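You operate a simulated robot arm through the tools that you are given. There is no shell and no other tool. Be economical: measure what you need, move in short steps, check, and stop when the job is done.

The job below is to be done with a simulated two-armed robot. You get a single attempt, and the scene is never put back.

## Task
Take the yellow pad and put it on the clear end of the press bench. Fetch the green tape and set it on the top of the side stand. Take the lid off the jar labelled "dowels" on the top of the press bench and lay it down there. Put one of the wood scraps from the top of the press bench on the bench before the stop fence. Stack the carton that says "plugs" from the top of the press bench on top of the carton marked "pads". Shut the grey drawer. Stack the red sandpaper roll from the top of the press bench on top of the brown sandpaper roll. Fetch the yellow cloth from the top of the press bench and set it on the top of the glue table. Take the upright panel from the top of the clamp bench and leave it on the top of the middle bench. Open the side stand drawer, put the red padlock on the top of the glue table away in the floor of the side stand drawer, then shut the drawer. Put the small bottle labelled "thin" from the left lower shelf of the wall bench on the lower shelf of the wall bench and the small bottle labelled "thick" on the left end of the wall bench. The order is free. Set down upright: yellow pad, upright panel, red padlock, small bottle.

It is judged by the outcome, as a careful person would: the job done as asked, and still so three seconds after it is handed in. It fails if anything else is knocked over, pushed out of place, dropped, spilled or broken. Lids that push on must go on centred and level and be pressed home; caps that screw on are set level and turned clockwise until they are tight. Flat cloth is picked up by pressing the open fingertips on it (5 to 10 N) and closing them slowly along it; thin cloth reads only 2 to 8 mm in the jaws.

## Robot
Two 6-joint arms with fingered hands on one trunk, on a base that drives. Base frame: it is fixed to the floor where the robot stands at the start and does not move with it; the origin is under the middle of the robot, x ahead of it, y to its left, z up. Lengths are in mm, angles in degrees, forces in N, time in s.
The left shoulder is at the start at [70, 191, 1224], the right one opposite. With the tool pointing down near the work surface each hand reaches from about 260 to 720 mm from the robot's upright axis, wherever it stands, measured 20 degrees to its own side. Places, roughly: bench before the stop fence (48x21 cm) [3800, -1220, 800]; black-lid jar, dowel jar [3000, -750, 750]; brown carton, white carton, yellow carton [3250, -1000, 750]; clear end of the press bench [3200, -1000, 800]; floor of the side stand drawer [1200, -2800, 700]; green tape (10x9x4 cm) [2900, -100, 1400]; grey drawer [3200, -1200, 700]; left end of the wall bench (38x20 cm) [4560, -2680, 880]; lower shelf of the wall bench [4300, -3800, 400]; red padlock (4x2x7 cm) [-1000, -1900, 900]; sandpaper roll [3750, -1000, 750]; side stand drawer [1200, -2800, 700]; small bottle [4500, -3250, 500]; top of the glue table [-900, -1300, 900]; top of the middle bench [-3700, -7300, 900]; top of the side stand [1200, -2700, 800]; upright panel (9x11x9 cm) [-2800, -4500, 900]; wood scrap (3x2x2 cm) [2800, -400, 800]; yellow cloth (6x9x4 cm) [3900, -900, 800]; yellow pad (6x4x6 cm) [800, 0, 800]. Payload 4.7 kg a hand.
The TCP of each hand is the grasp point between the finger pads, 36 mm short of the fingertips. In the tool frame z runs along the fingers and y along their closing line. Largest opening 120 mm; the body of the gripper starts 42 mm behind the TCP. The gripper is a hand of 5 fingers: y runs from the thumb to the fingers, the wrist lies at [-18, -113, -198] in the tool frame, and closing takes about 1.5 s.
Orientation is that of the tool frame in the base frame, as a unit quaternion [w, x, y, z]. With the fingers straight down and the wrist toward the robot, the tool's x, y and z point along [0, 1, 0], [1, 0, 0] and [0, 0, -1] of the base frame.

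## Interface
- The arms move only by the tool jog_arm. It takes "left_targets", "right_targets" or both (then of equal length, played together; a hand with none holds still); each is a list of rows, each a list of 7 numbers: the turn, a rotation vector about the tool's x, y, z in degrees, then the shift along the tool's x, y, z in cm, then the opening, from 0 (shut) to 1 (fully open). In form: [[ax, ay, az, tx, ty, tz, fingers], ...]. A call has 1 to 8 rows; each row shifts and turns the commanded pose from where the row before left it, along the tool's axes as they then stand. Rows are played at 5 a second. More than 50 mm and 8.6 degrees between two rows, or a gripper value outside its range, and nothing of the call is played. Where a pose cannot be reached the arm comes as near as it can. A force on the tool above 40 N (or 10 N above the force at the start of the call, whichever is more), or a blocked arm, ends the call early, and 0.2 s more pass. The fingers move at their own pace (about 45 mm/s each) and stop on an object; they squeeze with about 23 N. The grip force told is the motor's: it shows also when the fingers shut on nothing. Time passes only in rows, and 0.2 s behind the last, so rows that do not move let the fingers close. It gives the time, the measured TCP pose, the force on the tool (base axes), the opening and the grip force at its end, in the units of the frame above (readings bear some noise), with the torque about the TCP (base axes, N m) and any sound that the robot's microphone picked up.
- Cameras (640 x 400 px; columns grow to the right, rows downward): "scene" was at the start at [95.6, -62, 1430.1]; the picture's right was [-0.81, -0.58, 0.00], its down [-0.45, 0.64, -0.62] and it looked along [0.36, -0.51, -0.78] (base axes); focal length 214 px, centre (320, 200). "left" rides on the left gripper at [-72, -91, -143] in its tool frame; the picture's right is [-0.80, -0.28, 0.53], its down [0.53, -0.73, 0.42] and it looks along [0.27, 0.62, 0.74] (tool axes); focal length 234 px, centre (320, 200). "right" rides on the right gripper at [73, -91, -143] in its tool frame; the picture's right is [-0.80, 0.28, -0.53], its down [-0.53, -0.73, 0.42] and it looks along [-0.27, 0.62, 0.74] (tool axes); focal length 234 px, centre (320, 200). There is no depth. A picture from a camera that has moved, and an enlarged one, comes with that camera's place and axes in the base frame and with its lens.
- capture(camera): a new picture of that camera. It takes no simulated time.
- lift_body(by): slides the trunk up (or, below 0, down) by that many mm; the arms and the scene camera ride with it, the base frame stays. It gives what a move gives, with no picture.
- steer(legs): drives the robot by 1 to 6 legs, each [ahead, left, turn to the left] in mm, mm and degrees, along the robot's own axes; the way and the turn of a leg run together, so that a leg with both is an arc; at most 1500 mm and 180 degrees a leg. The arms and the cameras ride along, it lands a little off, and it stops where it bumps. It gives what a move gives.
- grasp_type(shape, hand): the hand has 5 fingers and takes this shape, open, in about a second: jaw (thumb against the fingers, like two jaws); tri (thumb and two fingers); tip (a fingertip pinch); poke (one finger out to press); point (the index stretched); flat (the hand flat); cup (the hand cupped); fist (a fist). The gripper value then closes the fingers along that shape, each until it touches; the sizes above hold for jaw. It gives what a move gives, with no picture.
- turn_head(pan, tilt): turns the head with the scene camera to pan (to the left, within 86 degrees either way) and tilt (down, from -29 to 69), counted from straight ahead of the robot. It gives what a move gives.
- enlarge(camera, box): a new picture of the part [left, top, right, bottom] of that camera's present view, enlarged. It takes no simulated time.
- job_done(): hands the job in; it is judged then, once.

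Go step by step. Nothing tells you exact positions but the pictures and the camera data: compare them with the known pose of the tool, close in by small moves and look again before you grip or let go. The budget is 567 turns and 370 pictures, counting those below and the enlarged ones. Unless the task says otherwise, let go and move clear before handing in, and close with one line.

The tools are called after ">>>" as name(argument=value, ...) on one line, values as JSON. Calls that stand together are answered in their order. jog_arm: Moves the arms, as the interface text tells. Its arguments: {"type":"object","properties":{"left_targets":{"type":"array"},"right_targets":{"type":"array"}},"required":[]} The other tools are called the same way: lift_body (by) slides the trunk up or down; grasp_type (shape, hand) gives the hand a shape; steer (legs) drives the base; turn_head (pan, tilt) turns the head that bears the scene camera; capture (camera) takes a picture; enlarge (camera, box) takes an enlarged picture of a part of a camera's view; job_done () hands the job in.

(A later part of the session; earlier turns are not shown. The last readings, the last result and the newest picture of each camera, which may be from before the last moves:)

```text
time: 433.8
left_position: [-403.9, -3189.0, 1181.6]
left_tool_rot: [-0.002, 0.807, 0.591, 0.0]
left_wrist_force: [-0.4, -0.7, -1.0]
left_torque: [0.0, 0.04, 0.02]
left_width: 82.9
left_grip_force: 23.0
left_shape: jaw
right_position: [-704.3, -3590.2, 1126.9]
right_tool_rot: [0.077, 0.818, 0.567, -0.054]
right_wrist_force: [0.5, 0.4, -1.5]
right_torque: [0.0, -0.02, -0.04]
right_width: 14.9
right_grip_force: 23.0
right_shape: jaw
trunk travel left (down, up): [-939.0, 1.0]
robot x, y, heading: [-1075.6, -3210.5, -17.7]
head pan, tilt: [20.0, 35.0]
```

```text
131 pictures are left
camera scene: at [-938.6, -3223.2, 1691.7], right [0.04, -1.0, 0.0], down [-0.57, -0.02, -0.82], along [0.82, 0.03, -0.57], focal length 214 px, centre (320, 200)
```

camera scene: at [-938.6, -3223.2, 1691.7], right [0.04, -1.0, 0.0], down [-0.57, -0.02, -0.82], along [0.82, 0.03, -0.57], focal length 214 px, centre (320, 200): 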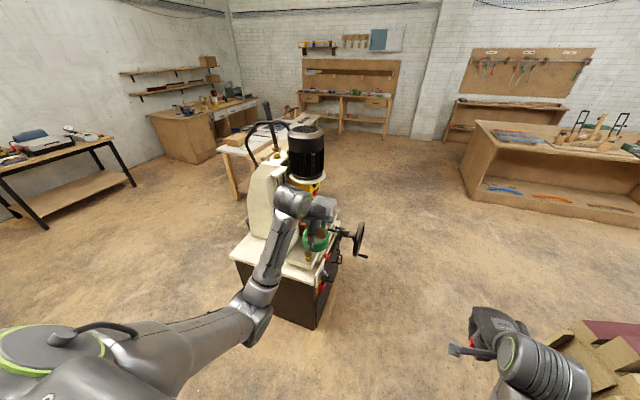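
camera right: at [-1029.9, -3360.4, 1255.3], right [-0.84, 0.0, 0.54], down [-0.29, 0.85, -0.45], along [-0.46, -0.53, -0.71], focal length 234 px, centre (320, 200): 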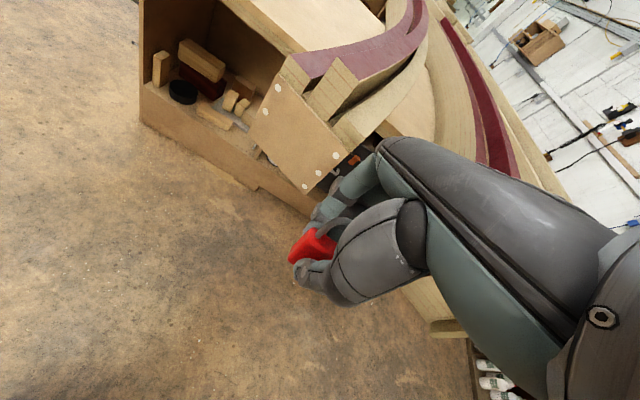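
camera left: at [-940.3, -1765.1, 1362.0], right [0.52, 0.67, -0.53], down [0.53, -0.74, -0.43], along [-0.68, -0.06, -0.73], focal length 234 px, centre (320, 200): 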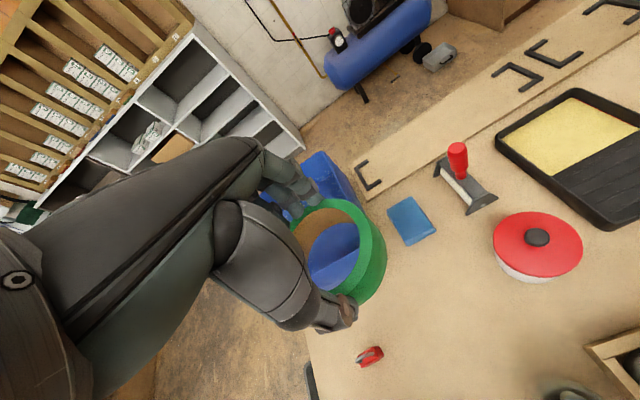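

>>> steer(legs=[[270, 0, 0], [0, -160, 0], [1500, 0, 0]])

>>> turn_head(pan=60, tilt=35)

>>> capture(camera="scene")

```text
time: 443.8
left_position: [1238.8, -3868.7, 1181.7]
left_tool_rot: [-0.002, 0.804, 0.594, -0.001]
left_wrist_force: [0.6, -0.3, -1.1]
left_torque: [0.04, 0.0, -0.01]
left_width: 83.1
left_grip_force: 22.8
left_shape: jaw
right_position: [942.0, -4270.9, 1126.0]
right_tool_rot: [0.078, 0.816, 0.571, -0.052]
right_wrist_force: [0.1, 0.2, -1.0]
right_torque: [-0.01, 0.04, 0.0]
right_width: 14.7
right_grip_force: 23.4
right_shape: jaw
trunk travel left (down, up): [-939.0, 1.0]
robot x, y, heading: [567.7, -3898.9, -17.0]
head pan, tilt: [20.0, 35.0]
```

```text
time: 444.9
left_position: [1239.4, -3868.4, 1183.7]
left_tool_rot: [-0.002, 0.805, 0.594, -0.001]
left_wrist_force: [-0.3, -0.5, -1.4]
left_torque: [0.03, 0.02, 0.01]
left_width: 82.9
left_grip_force: 23.0
left_shape: jaw
right_position: [941.7, -4271.0, 1126.7]
right_tool_rot: [0.077, 0.816, 0.571, -0.053]
right_wrist_force: [0.5, -0.7, -0.6]
right_torque: [0.02, -0.03, 0.0]
right_width: 14.8
right_grip_force: 23.1
right_shape: jaw
trunk travel left (down, up): [-939.0, 1.0]
robot x, y, heading: [565.6, -3896.8, -17.2]
head pan, tilt: [60.0, 35.0]
```

```text
130 pictures are left
camera scene: at [680.6, -3852.2, 1691.7], right [0.68, -0.73, 0.0], down [-0.42, -0.39, -0.82], along [0.6, 0.56, -0.57], focal length 214 px, centre (320, 200)
```

scene: 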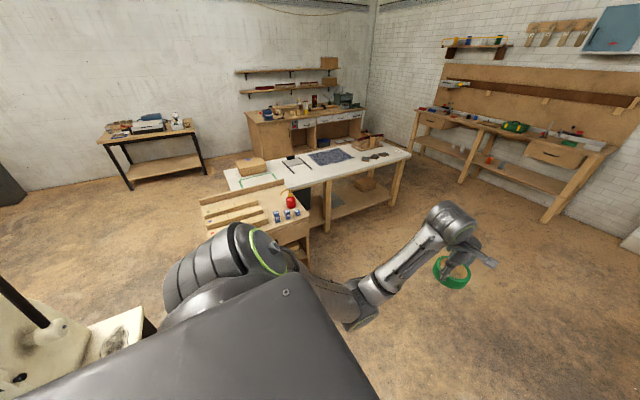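

>>> steer(legs=[[270, 0, 0], [0, 0, 90]])

>>> turn_head(pan=0, tilt=35)

>>> capture(camera="scene")

```text
time: 450.6
left_position: [806.5, -3305.1, 1181.8]
left_tool_rot: [-0.001, 0.154, 0.988, -0.002]
left_wrist_force: [-1.2, 0.5, -0.6]
left_torque: [0.0, 0.01, -0.02]
left_width: 82.7
left_grip_force: 22.6
left_shape: jaw
right_position: [1204.0, -3605.0, 1126.5]
right_tool_rot: [0.092, 0.177, 0.98, 0.016]
right_wrist_force: [-0.5, 0.3, -1.2]
right_torque: [0.01, 0.02, -0.02]
right_width: 14.7
right_grip_force: 23.3
right_shape: jaw
trunk travel left (down, up): [-939.0, 1.0]
robot x, y, heading: [832.2, -3979.4, 72.6]
head pan, tilt: [60.0, 35.0]
```

```text
time: 451.9
left_position: [804.5, -3304.7, 1182.4]
left_tool_rot: [-0.001, 0.153, 0.988, -0.001]
left_wrist_force: [0.0, 0.4, -1.1]
left_torque: [-0.01, -0.02, -0.01]
left_width: 82.7
left_grip_force: 23.4
left_shape: jaw
right_position: [1203.6, -3603.9, 1126.5]
right_tool_rot: [0.093, 0.177, 0.98, 0.016]
right_wrist_force: [-0.1, 0.9, -1.3]
right_torque: [-0.02, 0.0, 0.02]
right_width: 14.8
right_grip_force: 23.0
right_shape: jaw
trunk travel left (down, up): [-939.0, 1.0]
robot x, y, heading: [830.6, -3978.7, 72.3]
head pan, tilt: [0.0, 35.0]
```

```text
129 pictures are left
camera scene: at [870.3, -3845.3, 1691.7], right [0.95, -0.3, 0.0], down [-0.17, -0.55, -0.82], along [0.25, 0.78, -0.57], focal length 214 px, centre (320, 200)
```

scene: 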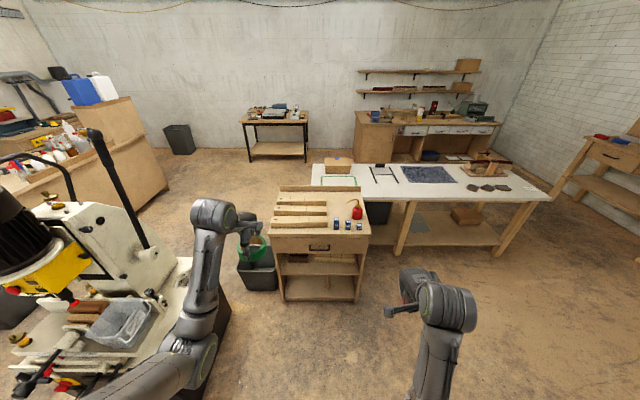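

The drawer handle is visible on this south side. I'll place the tape on the free area at the back right of the top, then deal with the drawer.

>>> steer(legs=[[0, -345, 0], [690, 0, 0]])

>>> turn_head(pan=15, tilt=50)

>>> capture(camera="left")

>>> capture(camera="scene")

```text
time: 457.5
left_position: [1349.1, -2755.7, 1183.3]
left_tool_rot: [-0.001, 0.155, 0.988, -0.002]
left_wrist_force: [-0.2, -1.1, -1.6]
left_torque: [0.0, 0.0, 0.01]
left_width: 83.0
left_grip_force: 23.2
left_shape: jaw
right_position: [1746.7, -3057.6, 1126.8]
right_tool_rot: [0.092, 0.18, 0.979, 0.017]
right_wrist_force: [-1.3, 0.3, 0.4]
right_torque: [0.0, 0.01, -0.03]
right_width: 14.7
right_grip_force: 23.2
right_shape: jaw
trunk travel left (down, up): [-939.0, 1.0]
robot x, y, heading: [1368.6, -3428.1, 72.0]
head pan, tilt: [0.0, 35.0]
```

```text
time: 458.3
left_position: [1348.6, -2753.8, 1182.4]
left_tool_rot: [0.0, 0.155, 0.988, -0.001]
left_wrist_force: [-1.0, -0.3, -0.7]
left_torque: [-0.02, 0.01, -0.01]
left_width: 82.9
left_grip_force: 22.5
left_shape: jaw
right_position: [1746.2, -3056.6, 1126.0]
right_tool_rot: [0.092, 0.179, 0.979, 0.016]
right_wrist_force: [-0.7, -0.1, 0.1]
right_torque: [0.0, 0.03, 0.01]
right_width: 14.7
right_grip_force: 22.7
right_shape: jaw
trunk travel left (down, up): [-939.0, 1.0]
robot x, y, heading: [1368.4, -3428.8, 72.2]
head pan, tilt: [15.0, 50.0]
```

```text
128 pictures are left
camera left: at [1391.8, -2863.1, 1325.5], right [0.68, -0.51, -0.53], down [-0.73, -0.54, -0.42], along [-0.07, 0.67, -0.74], focal length 234 px, centre (320, 200)
```

left: 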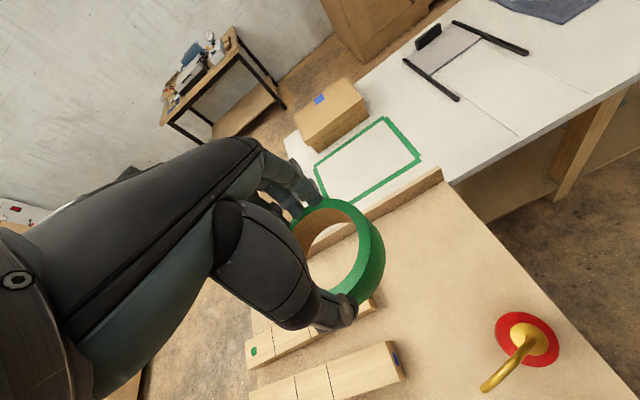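

```text
127 pictures are left
camera scene: at [1389.3, -3302.2, 1670.0], right [1.0, -0.05, 0.0], down [-0.04, -0.77, -0.64], along [0.03, 0.64, -0.77], focal length 214 px, centre (320, 200)
```

scene: 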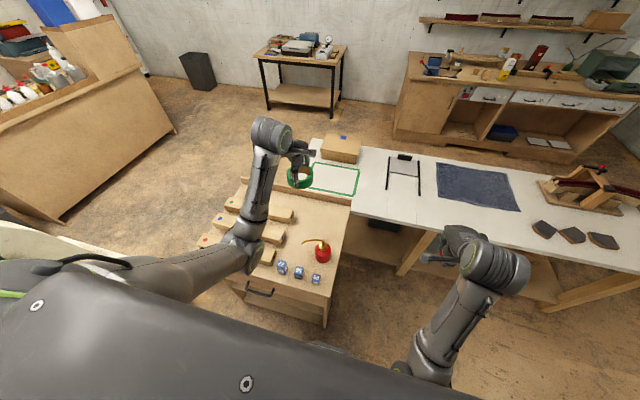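

>>> jog_arm(left_targets=[[0, 0, 0, -2.5, 1.55, 0, 0], [0, 0, 0, -2.5, 1.55, 2, 0], [0, 0, 0, 0, 0, 4.5, 0], [0, 0, 0, 0, 0, 4.5, 0], [0, 0, 0, 0, 0, 4.5, 0], [0, 0, 0, 0, 0, 4.5, 0], [0, 0, 0, 0, 0, 4.5, 0], [0, 0, 0, 0, 0, 4.5, 0]])

>>> capture(camera="left")

>>> enlarge(camera="scene", box=[200, 140, 400, 300])

```text
time: 460.1
left_position: [1405.8, -2741.2, 891.4]
left_tool_rot: [-0.001, 0.155, 0.988, -0.001]
left_wrist_force: [0.2, -0.1, -0.6]
left_torque: [0.01, 0.02, -0.02]
left_width: 82.9
left_grip_force: 23.3
left_shape: jaw
right_position: [1747.8, -3056.0, 1126.0]
right_tool_rot: [0.092, 0.179, 0.979, 0.017]
right_wrist_force: [-0.5, 0.2, -0.6]
right_torque: [-0.02, 0.01, -0.01]
right_width: 15.0
right_grip_force: 22.7
right_shape: jaw
trunk travel left (down, up): [-939.0, 1.0]
robot x, y, heading: [1368.5, -3426.0, 72.0]
head pan, tilt: [15.0, 50.0]
```

```text
126 pictures are left
camera left: at [1447.9, -2849.9, 1034.9], right [0.68, -0.51, -0.53], down [-0.73, -0.54, -0.42], along [-0.07, 0.67, -0.74], focal length 234 px, centre (320, 200)
```

left: 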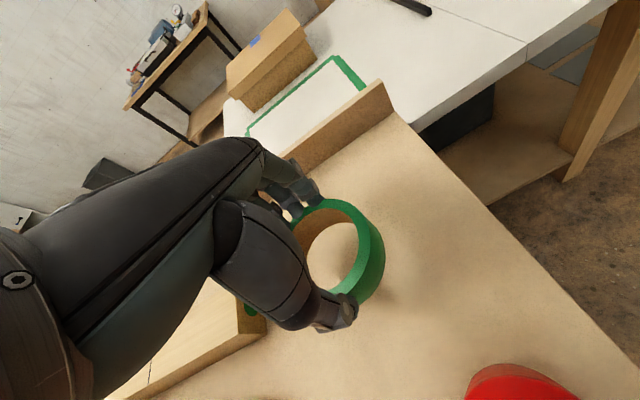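

```text
2.50 times, centred on (300, 220) of scene
camera zoom: at [1389.1, -3302.2, 1670.0], right [1.0, -0.05, 0.0], down [-0.04, -0.77, -0.64], along [0.03, 0.64, -0.77], focal length 536 px, centre (370, 150)
```

zoom: 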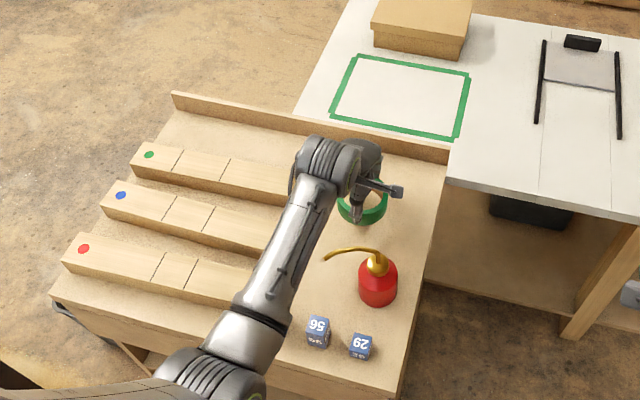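

>>> jog_arm(left_targets=[[0, 0, 0, 0, 0, 1.5, 0], [0, 0, 0, 0, 0, 0.7, 0], [0, 0, 0, 0, 0, 0.5, 0], [0, 0, 0, 0, 0, 0.4, 0], [0, 0, 0, 0, 0, 0.4, 0], [0, 0, 0, 0, 0, 0.4, 0], [0, 0, 0, 0, 0, 0.4, 0], [0, 0, 0, 0, 0, 0.4, 0]])

```text
time: 461.9
left_position: [1405.8, -2742.1, 849.7]
left_tool_rot: [-0.001, 0.155, 0.988, 0.003]
left_wrist_force: [-0.3, 0.0, 29.0]
left_torque: [0.15, 0.06, -0.03]
left_width: 81.9
left_grip_force: 23.2
left_shape: jaw
right_position: [1746.5, -3059.6, 1128.4]
right_tool_rot: [0.092, 0.179, 0.979, 0.018]
right_wrist_force: [1.0, 0.1, 0.0]
right_torque: [0.02, 0.0, 0.01]
right_width: 15.4
right_grip_force: 23.4
right_shape: jaw
trunk travel left (down, up): [-939.0, 1.0]
robot x, y, heading: [1368.4, -3428.5, 72.2]
head pan, tilt: [15.0, 50.0]
```

>>> jog_arm(left_targets=[[0, 0, 0, 0, 0, -0.4, 0], [0, 0, 0, 0, 0, 0, 0.8], [0, 0, 0, 0, 0, 0, 0.9], [0, 0, 0, 0, 0, 0, 1], [0, 0, 0, 0, 0, 0, 1], [0, 0, 0, 0, 0, -2, 1], [0, 0, 0, 0, 0, -4, 1], [0, 0, 0, 0, 0, -4.5, 1]])

>>> capture(camera="left")

```text
time: 463.7
left_position: [1403.6, -2741.2, 952.5]
left_tool_rot: [0.0, 0.154, 0.988, -0.002]
left_wrist_force: [-0.3, 0.4, 0.7]
left_torque: [0.0, -0.01, -0.01]
left_width: 119.9
left_grip_force: 0.0
left_shape: jaw
right_position: [1747.4, -3056.5, 1125.8]
right_tool_rot: [0.092, 0.179, 0.979, 0.016]
right_wrist_force: [-0.6, -0.2, -1.5]
right_torque: [-0.01, 0.01, -0.02]
right_width: 14.9
right_grip_force: 22.9
right_shape: jaw
trunk travel left (down, up): [-939.0, 1.0]
robot x, y, heading: [1366.2, -3424.7, 71.7]
head pan, tilt: [15.0, 50.0]
```

```text
124 pictures are left
camera left: at [1447.0, -2850.1, 1097.0], right [0.68, -0.51, -0.53], down [-0.73, -0.54, -0.42], along [-0.07, 0.67, -0.74], focal length 234 px, centre (320, 200)
```

left: 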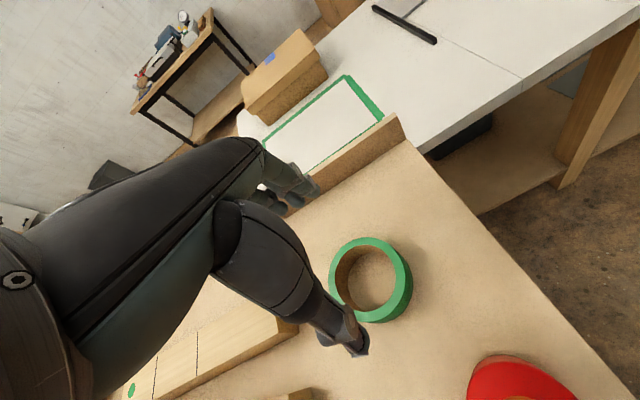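

The tape is placed. Next is the drawer: I'll back away, line up with the handle and take a closer look.

>>> jog_arm(left_targets=[[0, 0, 0, 0, 0, -4.5, 1], [0, 0, 0, 0, 0, -4.5, 0.6], [0, 0, 0, 0, 0, -4.5, 0.5]])

>>> steer(legs=[[-380, 0, 0], [0, 165, 0]])

>>> turn_head(pan=10, tilt=45)

>>> capture(camera="scene")

>>> capture(camera="left")

```text
time: 464.5
left_position: [1405.2, -2740.4, 1090.2]
left_tool_rot: [-0.002, 0.155, 0.988, -0.002]
left_wrist_force: [-0.3, -0.1, 0.3]
left_torque: [0.01, 0.0, -0.04]
left_width: 69.1
left_grip_force: 0.1
left_shape: jaw
right_position: [1748.5, -3056.3, 1125.9]
right_tool_rot: [0.092, 0.179, 0.979, 0.016]
right_wrist_force: [0.1, -0.5, -1.6]
right_torque: [-0.01, 0.02, 0.01]
right_width: 14.7
right_grip_force: 22.9
right_shape: jaw
trunk travel left (down, up): [-939.0, 1.0]
robot x, y, heading: [1368.0, -3428.3, 71.8]
head pan, tilt: [15.0, 50.0]
```

```text
time: 467.9
left_position: [1134.9, -3050.1, 1088.9]
left_tool_rot: [-0.001, 0.154, 0.988, -0.002]
left_wrist_force: [1.0, 0.0, 0.3]
left_torque: [0.01, 0.03, 0.02]
left_width: 60.2
left_grip_force: 0.1
left_shape: jaw
right_position: [1477.9, -3365.0, 1125.5]
right_tool_rot: [0.092, 0.179, 0.979, 0.016]
right_wrist_force: [0.8, -0.2, 0.3]
right_torque: [-0.01, 0.01, 0.03]
right_width: 14.7
right_grip_force: 22.8
right_shape: jaw
trunk travel left (down, up): [-939.0, 1.0]
robot x, y, heading: [1097.6, -3737.0, 72.1]
head pan, tilt: [15.0, 50.0]
```

```text
time: 468.6
left_position: [1133.3, -3047.5, 1088.9]
left_tool_rot: [-0.001, 0.155, 0.988, -0.002]
left_wrist_force: [0.6, -0.3, -0.4]
left_torque: [0.01, -0.02, -0.01]
left_width: 60.3
left_grip_force: 0.1
left_shape: jaw
right_position: [1475.6, -3364.6, 1125.3]
right_tool_rot: [0.093, 0.179, 0.979, 0.016]
right_wrist_force: [0.2, 0.5, 0.1]
right_torque: [0.0, 0.0, -0.02]
right_width: 14.8
right_grip_force: 22.9
right_shape: jaw
trunk travel left (down, up): [-939.0, 1.0]
robot x, y, heading: [1095.4, -3733.8, 71.8]
head pan, tilt: [10.0, 45.0]
```

```text
123 pictures are left
camera scene: at [1124.3, -3606.8, 1676.8], right [0.99, -0.14, 0.0], down [-0.1, -0.7, -0.71], along [0.1, 0.7, -0.71], focal length 214 px, centre (320, 200)
```

scene: 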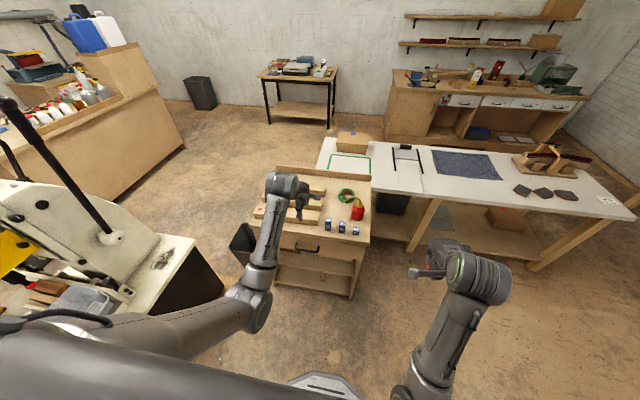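

```text
122 pictures are left
camera left: at [1175.7, -3157.4, 1232.6], right [0.68, -0.51, -0.53], down [-0.73, -0.54, -0.42], along [-0.07, 0.67, -0.74], focal length 234 px, centre (320, 200)
```

left: 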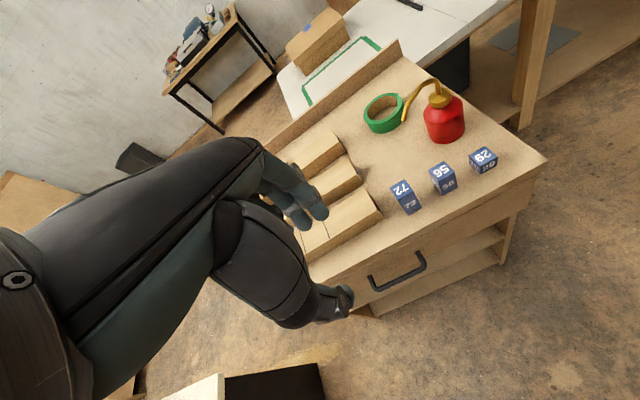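

>>> enlarge(camera="scene", box=[260, 220, 360, 280])

>>> enlarge(camera="left", box=[340, 220, 460, 320])

```text
6.40 times, centred on (310, 250) of scene
camera zoom: at [1124.3, -3606.8, 1676.8], right [0.99, -0.14, 0.0], down [-0.1, -0.7, -0.71], along [0.1, 0.7, -0.71], focal length 1373 px, centre (384, -120)
```

zoom: 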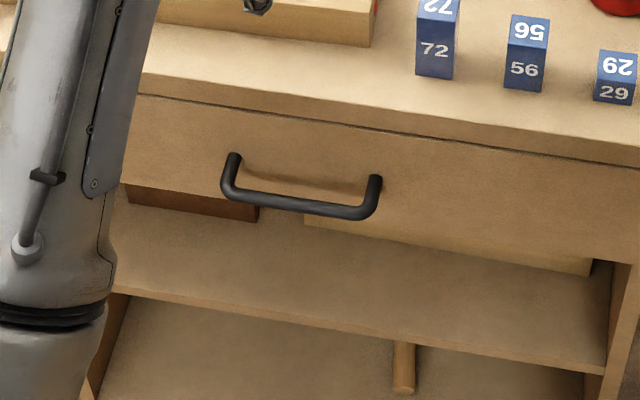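

```text
4.00 times, centred on (400, 270) of left
camera zoom: at [1175.7, -3157.4, 1232.6], right [0.68, -0.51, -0.53], down [-0.73, -0.54, -0.42], along [-0.07, 0.67, -0.74], focal length 937 px, centre (0, -80)
```

zoom: 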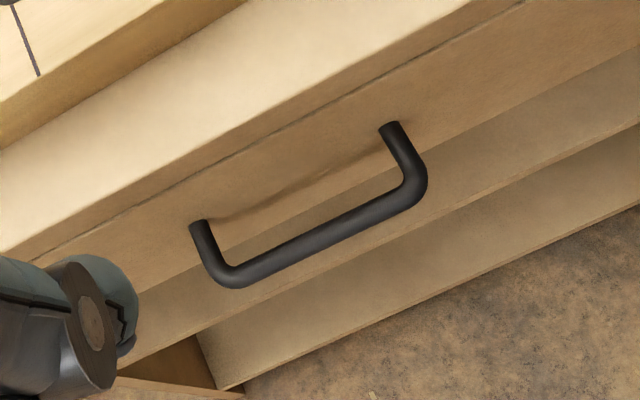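

The bar handle is at about [1138, -3005, 712]. I'll back up, lower the trunk so the forearm is flatter, and tilt the left hand about 45° forward to hook the bar.

>>> steer(legs=[[-160, 0, 0]])

>>> lift_body(by=-350)

>>> jog_arm(left_targets=[[-7.5, 0, 0, 0, 0, 0, 0.5], [-7.5, 0, 0, 0, 0, 0, 0.5], [-7.5, 0, 0, 0, 0, 0, 0.5], [-7.5, 0, 0, 0, 0, 0, 0.5], [-7.5, 0, 0, 0, 0, 0, 0.5], [-7.5, 0, 0, 0, 0, 0, 0.5]])

>>> turn_head(pan=15, tilt=35)

>>> capture(camera="scene")

>>> capture(camera="left")

```text
time: 470.0
left_position: [1084.7, -3197.5, 1087.5]
left_tool_rot: [-0.001, 0.155, 0.988, -0.003]
left_wrist_force: [0.7, 0.9, 0.4]
left_torque: [-0.02, -0.02, 0.0]
left_width: 60.1
left_grip_force: 0.1
left_shape: jaw
right_position: [1428.0, -3513.3, 1124.7]
right_tool_rot: [0.092, 0.179, 0.979, 0.015]
right_wrist_force: [0.0, 0.7, -0.3]
right_torque: [0.0, -0.02, 0.0]
right_width: 14.9
right_grip_force: 23.2
right_shape: jaw
trunk travel left (down, up): [-939.0, 1.0]
robot x, y, heading: [1047.0, -3888.8, 72.1]
head pan, tilt: [10.0, 45.0]
```

```text
time: 473.4
left_position: [1084.2, -3200.5, 738.4]
left_tool_rot: [-0.001, 0.155, 0.988, -0.001]
left_wrist_force: [-1.2, -0.6, 0.3]
left_torque: [0.01, 0.0, -0.01]
left_width: 60.5
left_grip_force: 0.0
left_shape: jaw
right_position: [1426.7, -3516.7, 775.9]
right_tool_rot: [0.092, 0.179, 0.979, 0.016]
right_wrist_force: [-0.7, 0.6, -0.1]
right_torque: [0.06, -0.01, 0.01]
right_width: 15.1
right_grip_force: 23.0
right_shape: jaw
trunk travel left (down, up): [-589.0, 351.0]
robot x, y, heading: [1045.9, -3884.9, 72.0]
head pan, tilt: [10.0, 45.0]
```

```text
time: 474.8
left_position: [1080.7, -3197.8, 739.9]
left_tool_rot: [0.056, 0.146, 0.912, 0.38]
left_wrist_force: [-0.7, 0.1, 0.6]
left_torque: [0.01, -0.01, -0.02]
left_width: 60.2
left_grip_force: 0.1
left_shape: jaw
right_position: [1426.5, -3515.3, 775.9]
right_tool_rot: [0.092, 0.179, 0.979, 0.016]
right_wrist_force: [-0.1, 0.3, -0.7]
right_torque: [0.0, 0.0, 0.01]
right_width: 14.9
right_grip_force: 22.9
right_shape: jaw
trunk travel left (down, up): [-589.0, 351.0]
robot x, y, heading: [1049.6, -3886.8, 72.2]
head pan, tilt: [10.0, 45.0]
```

```text
time: 475.6
left_position: [1081.9, -3199.7, 739.2]
left_tool_rot: [0.055, 0.145, 0.913, 0.377]
left_wrist_force: [0.2, -0.1, 0.1]
left_torque: [0.02, 0.01, 0.0]
left_width: 60.3
left_grip_force: 0.0
left_shape: jaw
right_position: [1427.0, -3515.5, 776.1]
right_tool_rot: [0.093, 0.18, 0.979, 0.017]
right_wrist_force: [0.5, -0.4, -0.6]
right_torque: [-0.02, -0.02, 0.01]
right_width: 14.6
right_grip_force: 23.2
right_shape: jaw
trunk travel left (down, up): [-589.0, 351.0]
robot x, y, heading: [1046.0, -3887.0, 72.0]
head pan, tilt: [15.0, 35.0]
```

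```text
119 pictures are left
camera scene: at [1068.5, -3751.1, 1341.7], right [1.0, -0.05, 0.0], down [-0.03, -0.57, -0.82], along [0.04, 0.82, -0.57], focal length 214 px, centre (320, 200)
```

scene: 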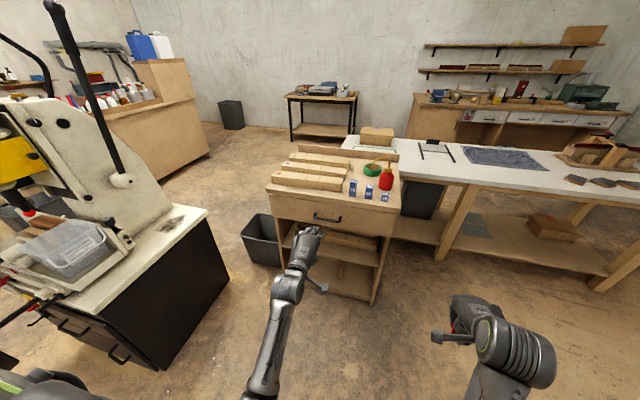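

```text
118 pictures are left
camera left: at [1101.0, -3379.5, 775.1], right [0.81, -0.08, -0.58], down [-0.58, -0.05, -0.81], along [0.04, 1.0, -0.08], focal length 234 px, centre (320, 200)
```

left: 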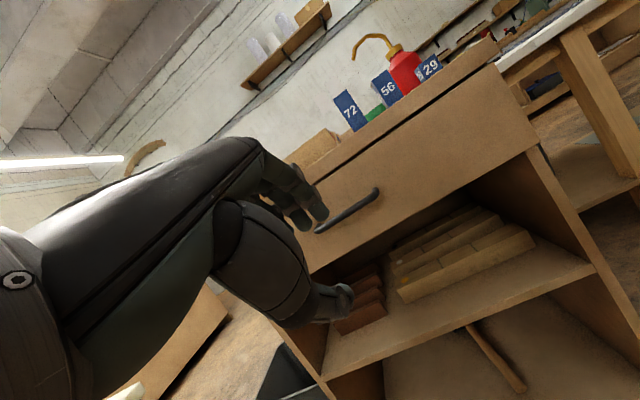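

>>> jog_arm(left_targets=[[-7.5, 0, 0, 0, 0, 0, 0.5], [-7.5, 0, 0, 0, 0, 0, 0.5], [-7.5, 0, 0, 0, 0, 0, 0.5], [-7.5, 0, 0, 0, 0, 0, 0.5]])

>>> capture(camera="left")

```text
time: 476.6
left_position: [1080.5, -3198.1, 738.7]
left_tool_rot: [0.086, 0.118, 0.806, 0.573]
left_wrist_force: [-0.5, 0.6, 0.2]
left_torque: [0.0, -0.02, 0.04]
left_width: 60.4
left_grip_force: 0.1
left_shape: jaw
left hand out of reach, approached as far as the arm can: row 3
right_position: [1426.7, -3515.5, 776.6]
right_tool_rot: [0.092, 0.18, 0.979, 0.016]
right_wrist_force: [0.8, -0.2, -0.3]
right_torque: [0.0, 0.02, 0.0]
right_width: 14.9
right_grip_force: 23.1
right_shape: jaw
trunk travel left (down, up): [-589.0, 351.0]
robot x, y, heading: [1048.9, -3886.6, 72.0]
head pan, tilt: [15.0, 35.0]
```

```text
117 pictures are left
camera left: at [1103.9, -3377.6, 699.2], right [0.89, 0.15, -0.43], down [-0.46, 0.31, -0.83], along [0.0, 0.94, 0.34], focal length 234 px, centre (320, 200)
```

left: 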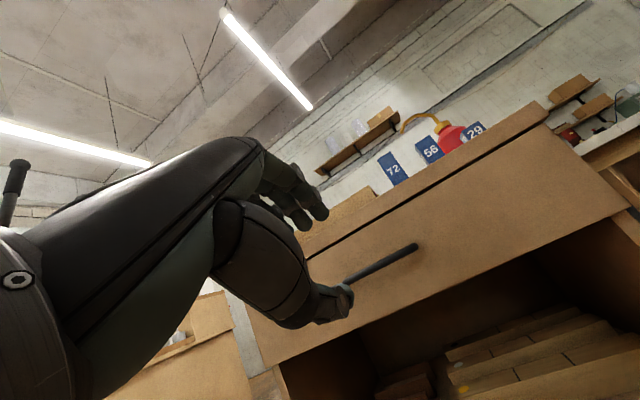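

>>> jog_arm(left_targets=[[0, 0, 0, 0.1, 4.1, 0, 0.5], [0, 0, 0, 0, 0, 3.6, 0.5], [0, 0, 0, 0, 0, 3.6, 0.5], [0, 0, 0, 0, 0, 3.6, 0.5], [0, 0, 0, 0, 0, 3.0, 0.5]])

>>> capture(camera="left")

>>> enlarge(camera="scene", box=[260, 170, 400, 260])

```text
time: 477.8
left_position: [1120.7, -3059.4, 731.7]
left_tool_rot: [0.086, 0.119, 0.807, 0.573]
left_wrist_force: [-1.2, -0.3, -0.7]
left_torque: [0.01, 0.03, -0.01]
left_width: 60.1
left_grip_force: 0.0
left_shape: jaw
right_position: [1425.8, -3514.7, 776.6]
right_tool_rot: [0.092, 0.179, 0.979, 0.016]
right_wrist_force: [-0.2, -1.2, 0.0]
right_torque: [-0.01, 0.0, -0.03]
right_width: 15.0
right_grip_force: 23.1
right_shape: jaw
trunk travel left (down, up): [-589.0, 351.0]
robot x, y, heading: [1050.3, -3889.6, 71.8]
head pan, tilt: [15.0, 35.0]
```

```text
116 pictures are left
camera left: at [1143.9, -3238.9, 692.6], right [0.89, 0.15, -0.44], down [-0.46, 0.31, -0.83], along [0.0, 0.94, 0.34], focal length 234 px, centre (320, 200)
```

left: 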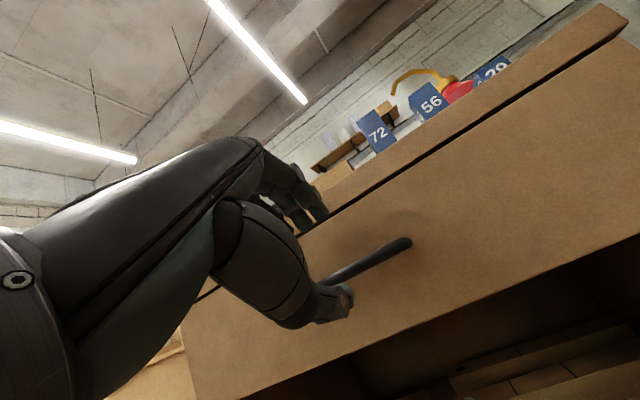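

```text
4.44 times, centred on (330, 215) of scene
camera zoom: at [1068.8, -3750.5, 1341.6], right [1.0, -0.05, 0.0], down [-0.03, -0.57, -0.82], along [0.04, 0.82, -0.57], focal length 953 px, centre (276, 133)
```

zoom: 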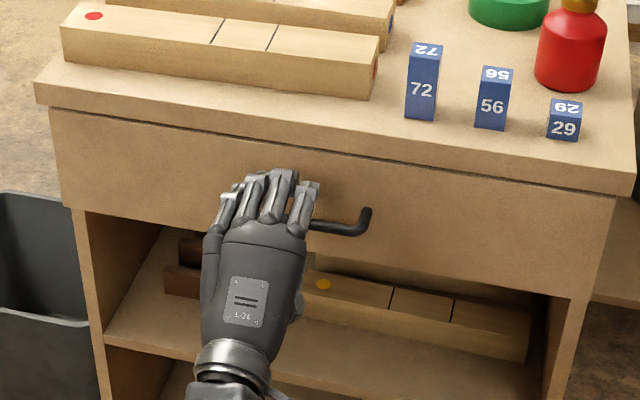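

>>> jog_arm(left_targets=[[0, 0, 0, -1.5, 0, 2.0, 0.5], [0, 0, 0, 0, 0, 2.0, 0.5], [0, 0, 0, 0, 0, 1.0, 0.5]])

>>> enlarge(camera="scene", box=[260, 170, 400, 260])

>>> capture(camera="left")

```text
time: 478.6
left_position: [1150.3, -3020.0, 715.4]
left_tool_rot: [0.086, 0.119, 0.806, 0.573]
left_wrist_force: [-0.5, 0.1, -0.4]
left_torque: [0.04, 0.0, 0.0]
left_width: 60.0
left_grip_force: 0.0
left_shape: jaw
right_position: [1426.3, -3515.8, 778.0]
right_tool_rot: [0.092, 0.179, 0.979, 0.016]
right_wrist_force: [0.6, -0.6, -0.7]
right_torque: [0.0, 0.04, 0.01]
right_width: 15.0
right_grip_force: 23.7
right_shape: jaw
trunk travel left (down, up): [-589.0, 351.0]
robot x, y, heading: [1046.8, -3888.0, 72.0]
head pan, tilt: [15.0, 35.0]
```

```text
4.44 times, centred on (330, 215) of scene
camera zoom: at [1068.9, -3750.9, 1341.7], right [1.0, -0.05, 0.0], down [-0.03, -0.57, -0.82], along [0.04, 0.82, -0.57], focal length 953 px, centre (276, 133)
```

zoom: 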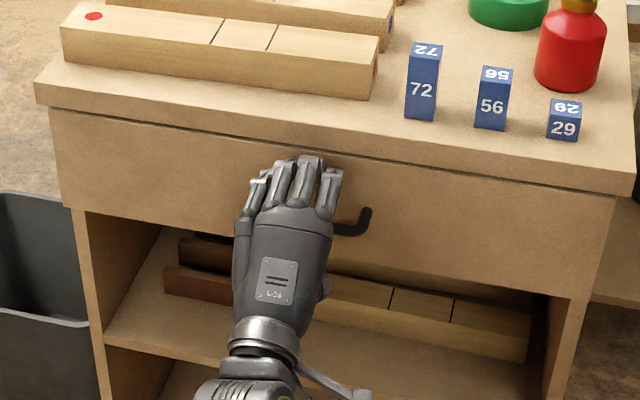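

```text
113 pictures are left
camera left: at [1172.2, -3198.6, 676.5], right [0.89, 0.15, -0.44], down [-0.46, 0.31, -0.83], along [0.0, 0.94, 0.34], focal length 234 px, centre (320, 200)
```

left: 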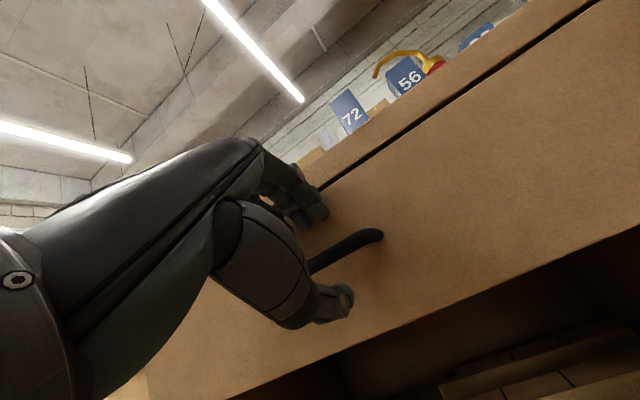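

Bar lies between thumb and fingers. Closing on it.

>>> jog_arm(left_targets=[[0, 0, 0, 0, 0, 0, 0.2], [0, 0, 0, 0, 0, 0, 0], [0, 0, 0, 0, 0, 0, 0], [0, 0, 0, 0, 0, 0, 0]])

>>> capture(camera="left")

```text
time: 479.6
left_position: [1149.9, -3018.1, 714.6]
left_tool_rot: [0.085, 0.118, 0.807, 0.573]
left_wrist_force: [-0.2, 0.7, -1.9]
left_torque: [0.01, 0.05, 0.01]
left_width: 3.8
left_grip_force: 10.5
left_shape: jaw
right_position: [1427.2, -3515.4, 776.5]
right_tool_rot: [0.093, 0.18, 0.979, 0.017]
right_wrist_force: [-0.3, -0.4, -0.5]
right_torque: [0.02, -0.01, -0.03]
right_width: 15.0
right_grip_force: 23.0
right_shape: jaw
trunk travel left (down, up): [-589.0, 351.0]
robot x, y, heading: [1047.1, -3882.3, 72.1]
head pan, tilt: [15.0, 35.0]
```

```text
112 pictures are left
camera left: at [1171.9, -3198.8, 676.3], right [0.89, 0.15, -0.44], down [-0.46, 0.31, -0.83], along [0.01, 0.94, 0.34], focal length 234 px, centre (320, 200)
```

left: 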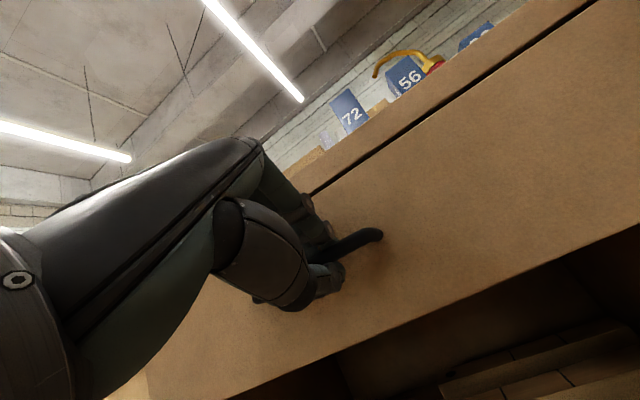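

>>> steer(legs=[[-120, 0, 0]])

>>> enlarge(camera="scene", box=[240, 140, 420, 260])

```text
time: 480.8
left_position: [1111.5, -3132.7, 714.0]
left_tool_rot: [0.085, 0.119, 0.807, 0.572]
left_wrist_force: [-1.0, -0.3, -8.7]
left_torque: [-0.1, 0.06, -0.05]
left_width: 4.3
left_grip_force: 23.4
left_shape: jaw
right_position: [1388.7, -3628.9, 775.8]
right_tool_rot: [0.092, 0.179, 0.979, 0.017]
right_wrist_force: [0.3, -0.2, -0.6]
right_torque: [0.04, -0.02, 0.01]
right_width: 15.1
right_grip_force: 23.0
right_shape: jaw
trunk travel left (down, up): [-589.0, 351.0]
robot x, y, heading: [1010.7, -3999.5, 72.0]
head pan, tilt: [15.0, 35.0]
```

```text
3.33 times, centred on (330, 200) of scene
camera zoom: at [1031.4, -3864.9, 1341.7], right [1.0, -0.05, 0.0], down [-0.03, -0.57, -0.82], along [0.04, 0.82, -0.57], focal length 715 px, centre (287, 200)
```

zoom: 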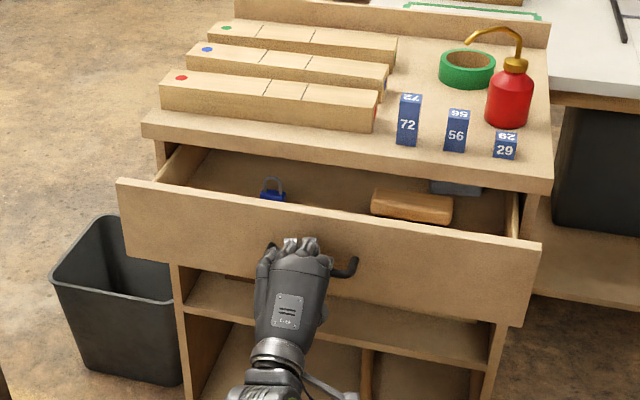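

The drawer is opening. A bit more.

>>> steer(legs=[[-110, 0, 0]])

>>> enlarge(camera="scene", box=[240, 140, 420, 260])

```text
time: 482.0
left_position: [1077.9, -3238.0, 714.4]
left_tool_rot: [0.086, 0.119, 0.807, 0.572]
left_wrist_force: [-4.4, 1.3, -6.7]
left_torque: [-0.06, 0.11, 0.04]
left_width: 4.3
left_grip_force: 22.7
left_shape: jaw
right_position: [1355.9, -3734.3, 775.6]
right_tool_rot: [0.092, 0.178, 0.98, 0.016]
right_wrist_force: [0.2, -1.1, -0.9]
right_torque: [0.04, 0.01, -0.01]
right_width: 15.1
right_grip_force: 23.7
right_shape: jaw
trunk travel left (down, up): [-589.0, 351.0]
robot x, y, heading: [977.3, -4106.8, 72.0]
head pan, tilt: [15.0, 35.0]
```

```text
3.33 times, centred on (330, 200) of scene
camera zoom: at [997.1, -3969.6, 1341.7], right [1.0, -0.05, 0.0], down [-0.03, -0.57, -0.82], along [0.04, 0.82, -0.57], focal length 715 px, centre (287, 200)
```

zoom: 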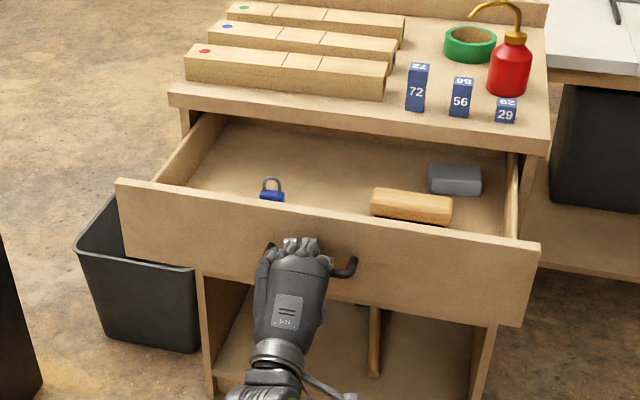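

>>> jog_arm(left_targets=[[0, 0, 0, 0, 0, 0, 0.3], [0, 0, 0, 0, 0, 0, 0.6], [0, 0, 0, 0, 0, 0, 0.6], [0, 0, 0, 0, 0, -3, 0.6], [0, 0, 0, 0, 0, -4, 0.6], [0, 0, 0, 0, 0, -4, 0.6]])

>>> lift_body(by=300)

>>> enlarge(camera="scene", box=[220, 120, 460, 270])

```text
time: 483.4
left_position: [1047.2, -3337.7, 750.2]
left_tool_rot: [0.085, 0.119, 0.807, 0.572]
left_wrist_force: [-0.9, 0.2, 0.0]
left_torque: [-0.01, -0.02, 0.0]
left_width: 71.6
left_grip_force: 0.1
left_shape: jaw
right_position: [1356.3, -3737.0, 777.6]
right_tool_rot: [0.092, 0.179, 0.979, 0.017]
right_wrist_force: [0.3, -1.1, -0.1]
right_torque: [0.01, 0.02, 0.02]
right_width: 15.0
right_grip_force: 22.4
right_shape: jaw
trunk travel left (down, up): [-589.0, 351.0]
robot x, y, heading: [977.5, -4105.9, 72.1]
head pan, tilt: [15.0, 35.0]
```

```text
time: 486.4
left_position: [1047.3, -3336.7, 1049.0]
left_tool_rot: [0.085, 0.119, 0.807, 0.572]
left_wrist_force: [0.4, -0.7, -0.6]
left_torque: [0.0, -0.02, -0.03]
left_width: 71.7
left_grip_force: 0.0
left_shape: jaw
right_position: [1355.6, -3734.2, 1076.5]
right_tool_rot: [0.092, 0.179, 0.979, 0.016]
right_wrist_force: [-0.1, 0.6, -1.3]
right_torque: [-0.02, 0.03, 0.02]
right_width: 15.0
right_grip_force: 22.7
right_shape: jaw
trunk travel left (down, up): [-889.0, 51.0]
robot x, y, heading: [972.8, -4105.7, 71.9]
head pan, tilt: [15.0, 35.0]
```

```text
2.67 times, centred on (340, 195) of scene
camera zoom: at [998.0, -3969.3, 1641.7], right [1.0, -0.05, 0.0], down [-0.03, -0.57, -0.82], along [0.04, 0.82, -0.57], focal length 572 px, centre (267, 213)
```

zoom: 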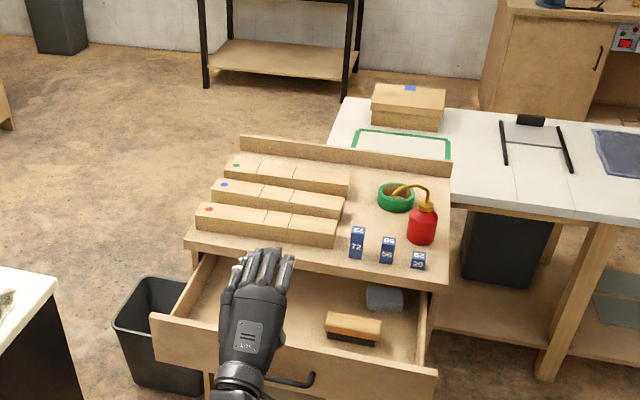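

>>> jog_arm(right_targets=[[1.7, 5.05, -1.45, 0, 0, 0, 0], [1.7, 5.05, -1.45, 0, 2, 0, 0], [0, 0, 0, 2, 4, 0, 0], [0, 0, 0, 2, 4, 0, 0]], left_targets=[[7.5, 0, 0, 0, 0, -1, 0.6], [7.5, 0, 0, 0, 0, -1, 0.6], [7.5, 0, 0, 0, 0, -1, 0.6], [7.5, 0, 0, 0, 0, -1, 0.6]])

>>> steer(legs=[[0, 320, 0], [350, 0, 0]])

>>> turn_head(pan=-5, tilt=50)

>>> capture(camera="scene")

>>> capture(camera="right")

```text
time: 487.4
left_position: [1024.5, -3339.7, 1060.7]
left_tool_rot: [0.06, 0.082, 0.856, 0.508]
left_wrist_force: [-0.2, -0.3, -0.3]
left_torque: [-0.01, -0.01, 0.03]
left_width: 71.7
left_grip_force: 0.0
left_shape: jaw
left hand out of reach, approached as far as the arm can: row 1, 2, 3, 4
right_position: [1349.1, -3626.4, 1076.2]
right_tool_rot: [0.002, 0.156, 0.988, 0.001]
right_wrist_force: [0.9, 0.3, -1.0]
right_torque: [0.0, 0.02, 0.04]
right_width: 14.8
right_grip_force: 22.7
right_shape: jaw
trunk travel left (down, up): [-889.0, 51.0]
robot x, y, heading: [973.3, -4104.5, 72.2]
head pan, tilt: [15.0, 35.0]
```

```text
time: 491.4
left_position: [829.1, -2911.0, 1061.7]
left_tool_rot: [0.061, 0.082, 0.855, 0.509]
left_wrist_force: [0.6, 0.1, -0.4]
left_torque: [0.01, 0.02, 0.03]
left_width: 71.6
left_grip_force: 0.0
left_shape: jaw
right_position: [1153.3, -3198.6, 1078.4]
right_tool_rot: [0.0, 0.154, 0.988, 0.0]
right_wrist_force: [0.7, -0.6, -0.7]
right_torque: [-0.01, -0.03, 0.0]
right_width: 15.0
right_grip_force: 23.2
right_shape: jaw
trunk travel left (down, up): [-889.0, 51.0]
robot x, y, heading: [781.4, -3677.9, 72.1]
head pan, tilt: [15.0, 35.0]
```

```text
time: 492.2
left_position: [828.4, -2910.9, 1060.6]
left_tool_rot: [0.061, 0.082, 0.854, 0.509]
left_wrist_force: [-0.4, 0.3, -0.3]
left_torque: [0.01, 0.01, -0.01]
left_width: 71.6
left_grip_force: 0.0
left_shape: jaw
right_position: [1152.4, -3198.1, 1076.6]
right_tool_rot: [0.001, 0.156, 0.988, 0.001]
right_wrist_force: [0.7, 0.2, -0.8]
right_torque: [-0.04, 0.0, -0.04]
right_width: 15.1
right_grip_force: 22.7
right_shape: jaw
trunk travel left (down, up): [-889.0, 51.0]
robot x, y, heading: [779.3, -3678.5, 71.9]
head pan, tilt: [-5.0, 50.0]
```

```text
108 pictures are left
camera scene: at [826.8, -3556.5, 1620.0], right [0.92, -0.39, 0.0], down [-0.3, -0.71, -0.64], along [0.25, 0.59, -0.77], focal length 214 px, centre (320, 200)
```

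scene: 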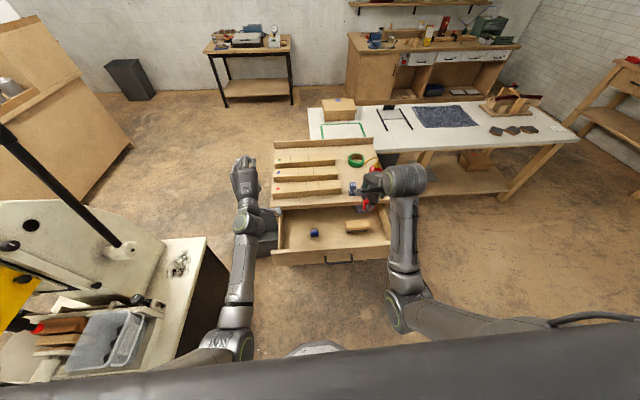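

```text
107 pictures are left
camera right: at [1056.0, -3262.2, 1219.9], right [0.85, 0.02, 0.53], down [0.28, -0.86, -0.42], along [0.45, 0.51, -0.74], focal length 234 px, centre (320, 200)
```

right: 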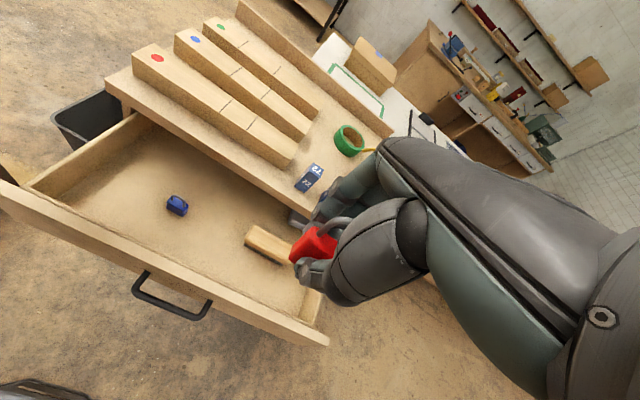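

>>> jog_arm(right_targets=[[0, 0, 0, 3.1, 3.5, 0, 0], [0, 0, 0, 3.1, 3.5, 0, 0], [0, 0, 0, 3.1, 3.5, 0, 0], [0, 0, 0, 0, 0, 4.5, 0], [0, 0, 0, 0, 0, 4.5, 0], [0, 0, 0, 0, 0, 4.5, 0], [0, 0, 0, 0, 0, 4.5, 0]])

>>> capture(camera="right")

>>> enlarge(camera="scene", box=[240, 160, 440, 285])

```text
time: 493.8
left_position: [828.0, -2911.3, 1061.2]
left_tool_rot: [0.06, 0.082, 0.855, 0.508]
left_wrist_force: [-0.2, 0.4, -0.4]
left_torque: [0.0, -0.05, -0.04]
left_width: 72.1
left_grip_force: 0.1
left_shape: jaw
right_position: [1105.0, -3064.6, 903.6]
right_tool_rot: [0.008, 0.156, 0.988, 0.007]
right_wrist_force: [-0.2, -0.9, -0.6]
right_torque: [-0.01, 0.02, -0.01]
right_width: 14.7
right_grip_force: 22.8
right_shape: jaw
trunk travel left (down, up): [-889.0, 51.0]
robot x, y, heading: [780.8, -3676.7, 71.8]
head pan, tilt: [-5.0, 50.0]
```

```text
106 pictures are left
camera right: at [1006.5, -3130.3, 1045.0], right [0.84, 0.01, 0.54], down [0.29, -0.86, -0.43], along [0.46, 0.52, -0.72], focal length 234 px, centre (320, 200)
```

right: 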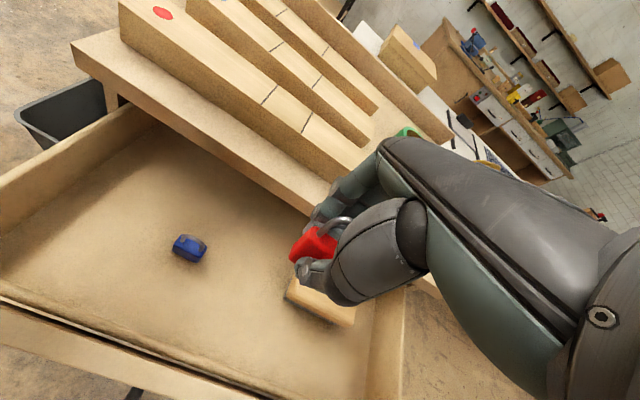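

```text
3.20 times, centred on (340, 222) of scene
camera zoom: at [827.3, -3556.7, 1620.0], right [0.92, -0.39, 0.0], down [-0.3, -0.71, -0.64], along [0.25, 0.59, -0.77], focal length 686 px, centre (256, 128)
```

zoom: 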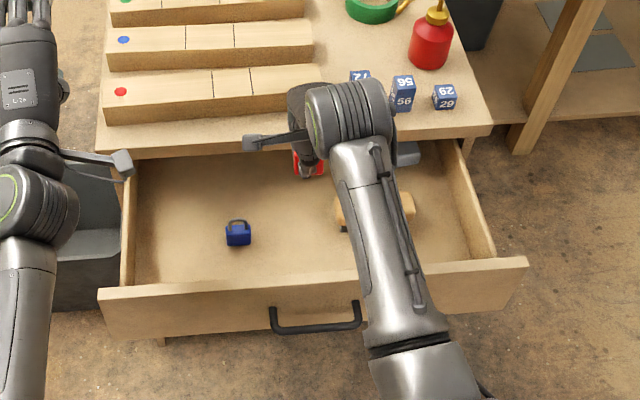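

>>> jog_arm(right_targets=[[0, 0, 0, 0.3, -1.5, 3, 0], [0, 0, 0, 0, 0, 4, 0], [0, 0, 0, 0, 0, 4, 0], [0, 0, 0, 0, 0, 3, 0]])

>>> capture(camera="right")

>>> enlarge(camera="scene", box=[260, 170, 400, 270])

```text
time: 494.8
left_position: [829.0, -2911.0, 1060.5]
left_tool_rot: [0.061, 0.083, 0.855, 0.509]
left_wrist_force: [0.4, -0.2, 0.4]
left_torque: [-0.02, -0.01, 0.01]
left_width: 71.9
left_grip_force: 0.1
left_shape: jaw
right_position: [1092.9, -3085.2, 754.3]
right_tool_rot: [0.004, 0.157, 0.988, 0.0]
right_wrist_force: [-0.5, 0.4, -1.4]
right_torque: [-0.02, 0.02, 0.0]
right_width: 14.9
right_grip_force: 23.1
right_shape: jaw
trunk travel left (down, up): [-889.0, 51.0]
robot x, y, heading: [781.1, -3675.6, 72.0]
head pan, tilt: [-5.0, 50.0]
```

```text
104 pictures are left
camera right: at [996.6, -3148.7, 896.5], right [0.85, 0.02, 0.53], down [0.28, -0.86, -0.42], along [0.45, 0.51, -0.74], focal length 234 px, centre (320, 200)
```

right: 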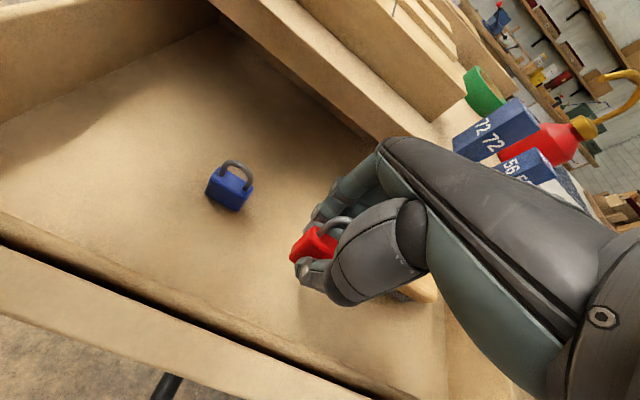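

```text
4.00 times, centred on (330, 220) of scene
camera zoom: at [827.1, -3556.6, 1620.0], right [0.92, -0.39, 0.0], down [-0.3, -0.71, -0.64], along [0.25, 0.59, -0.77], focal length 858 px, centre (280, 120)
```

zoom: 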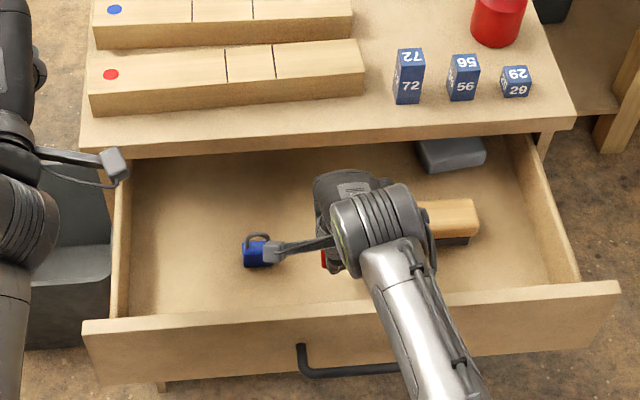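

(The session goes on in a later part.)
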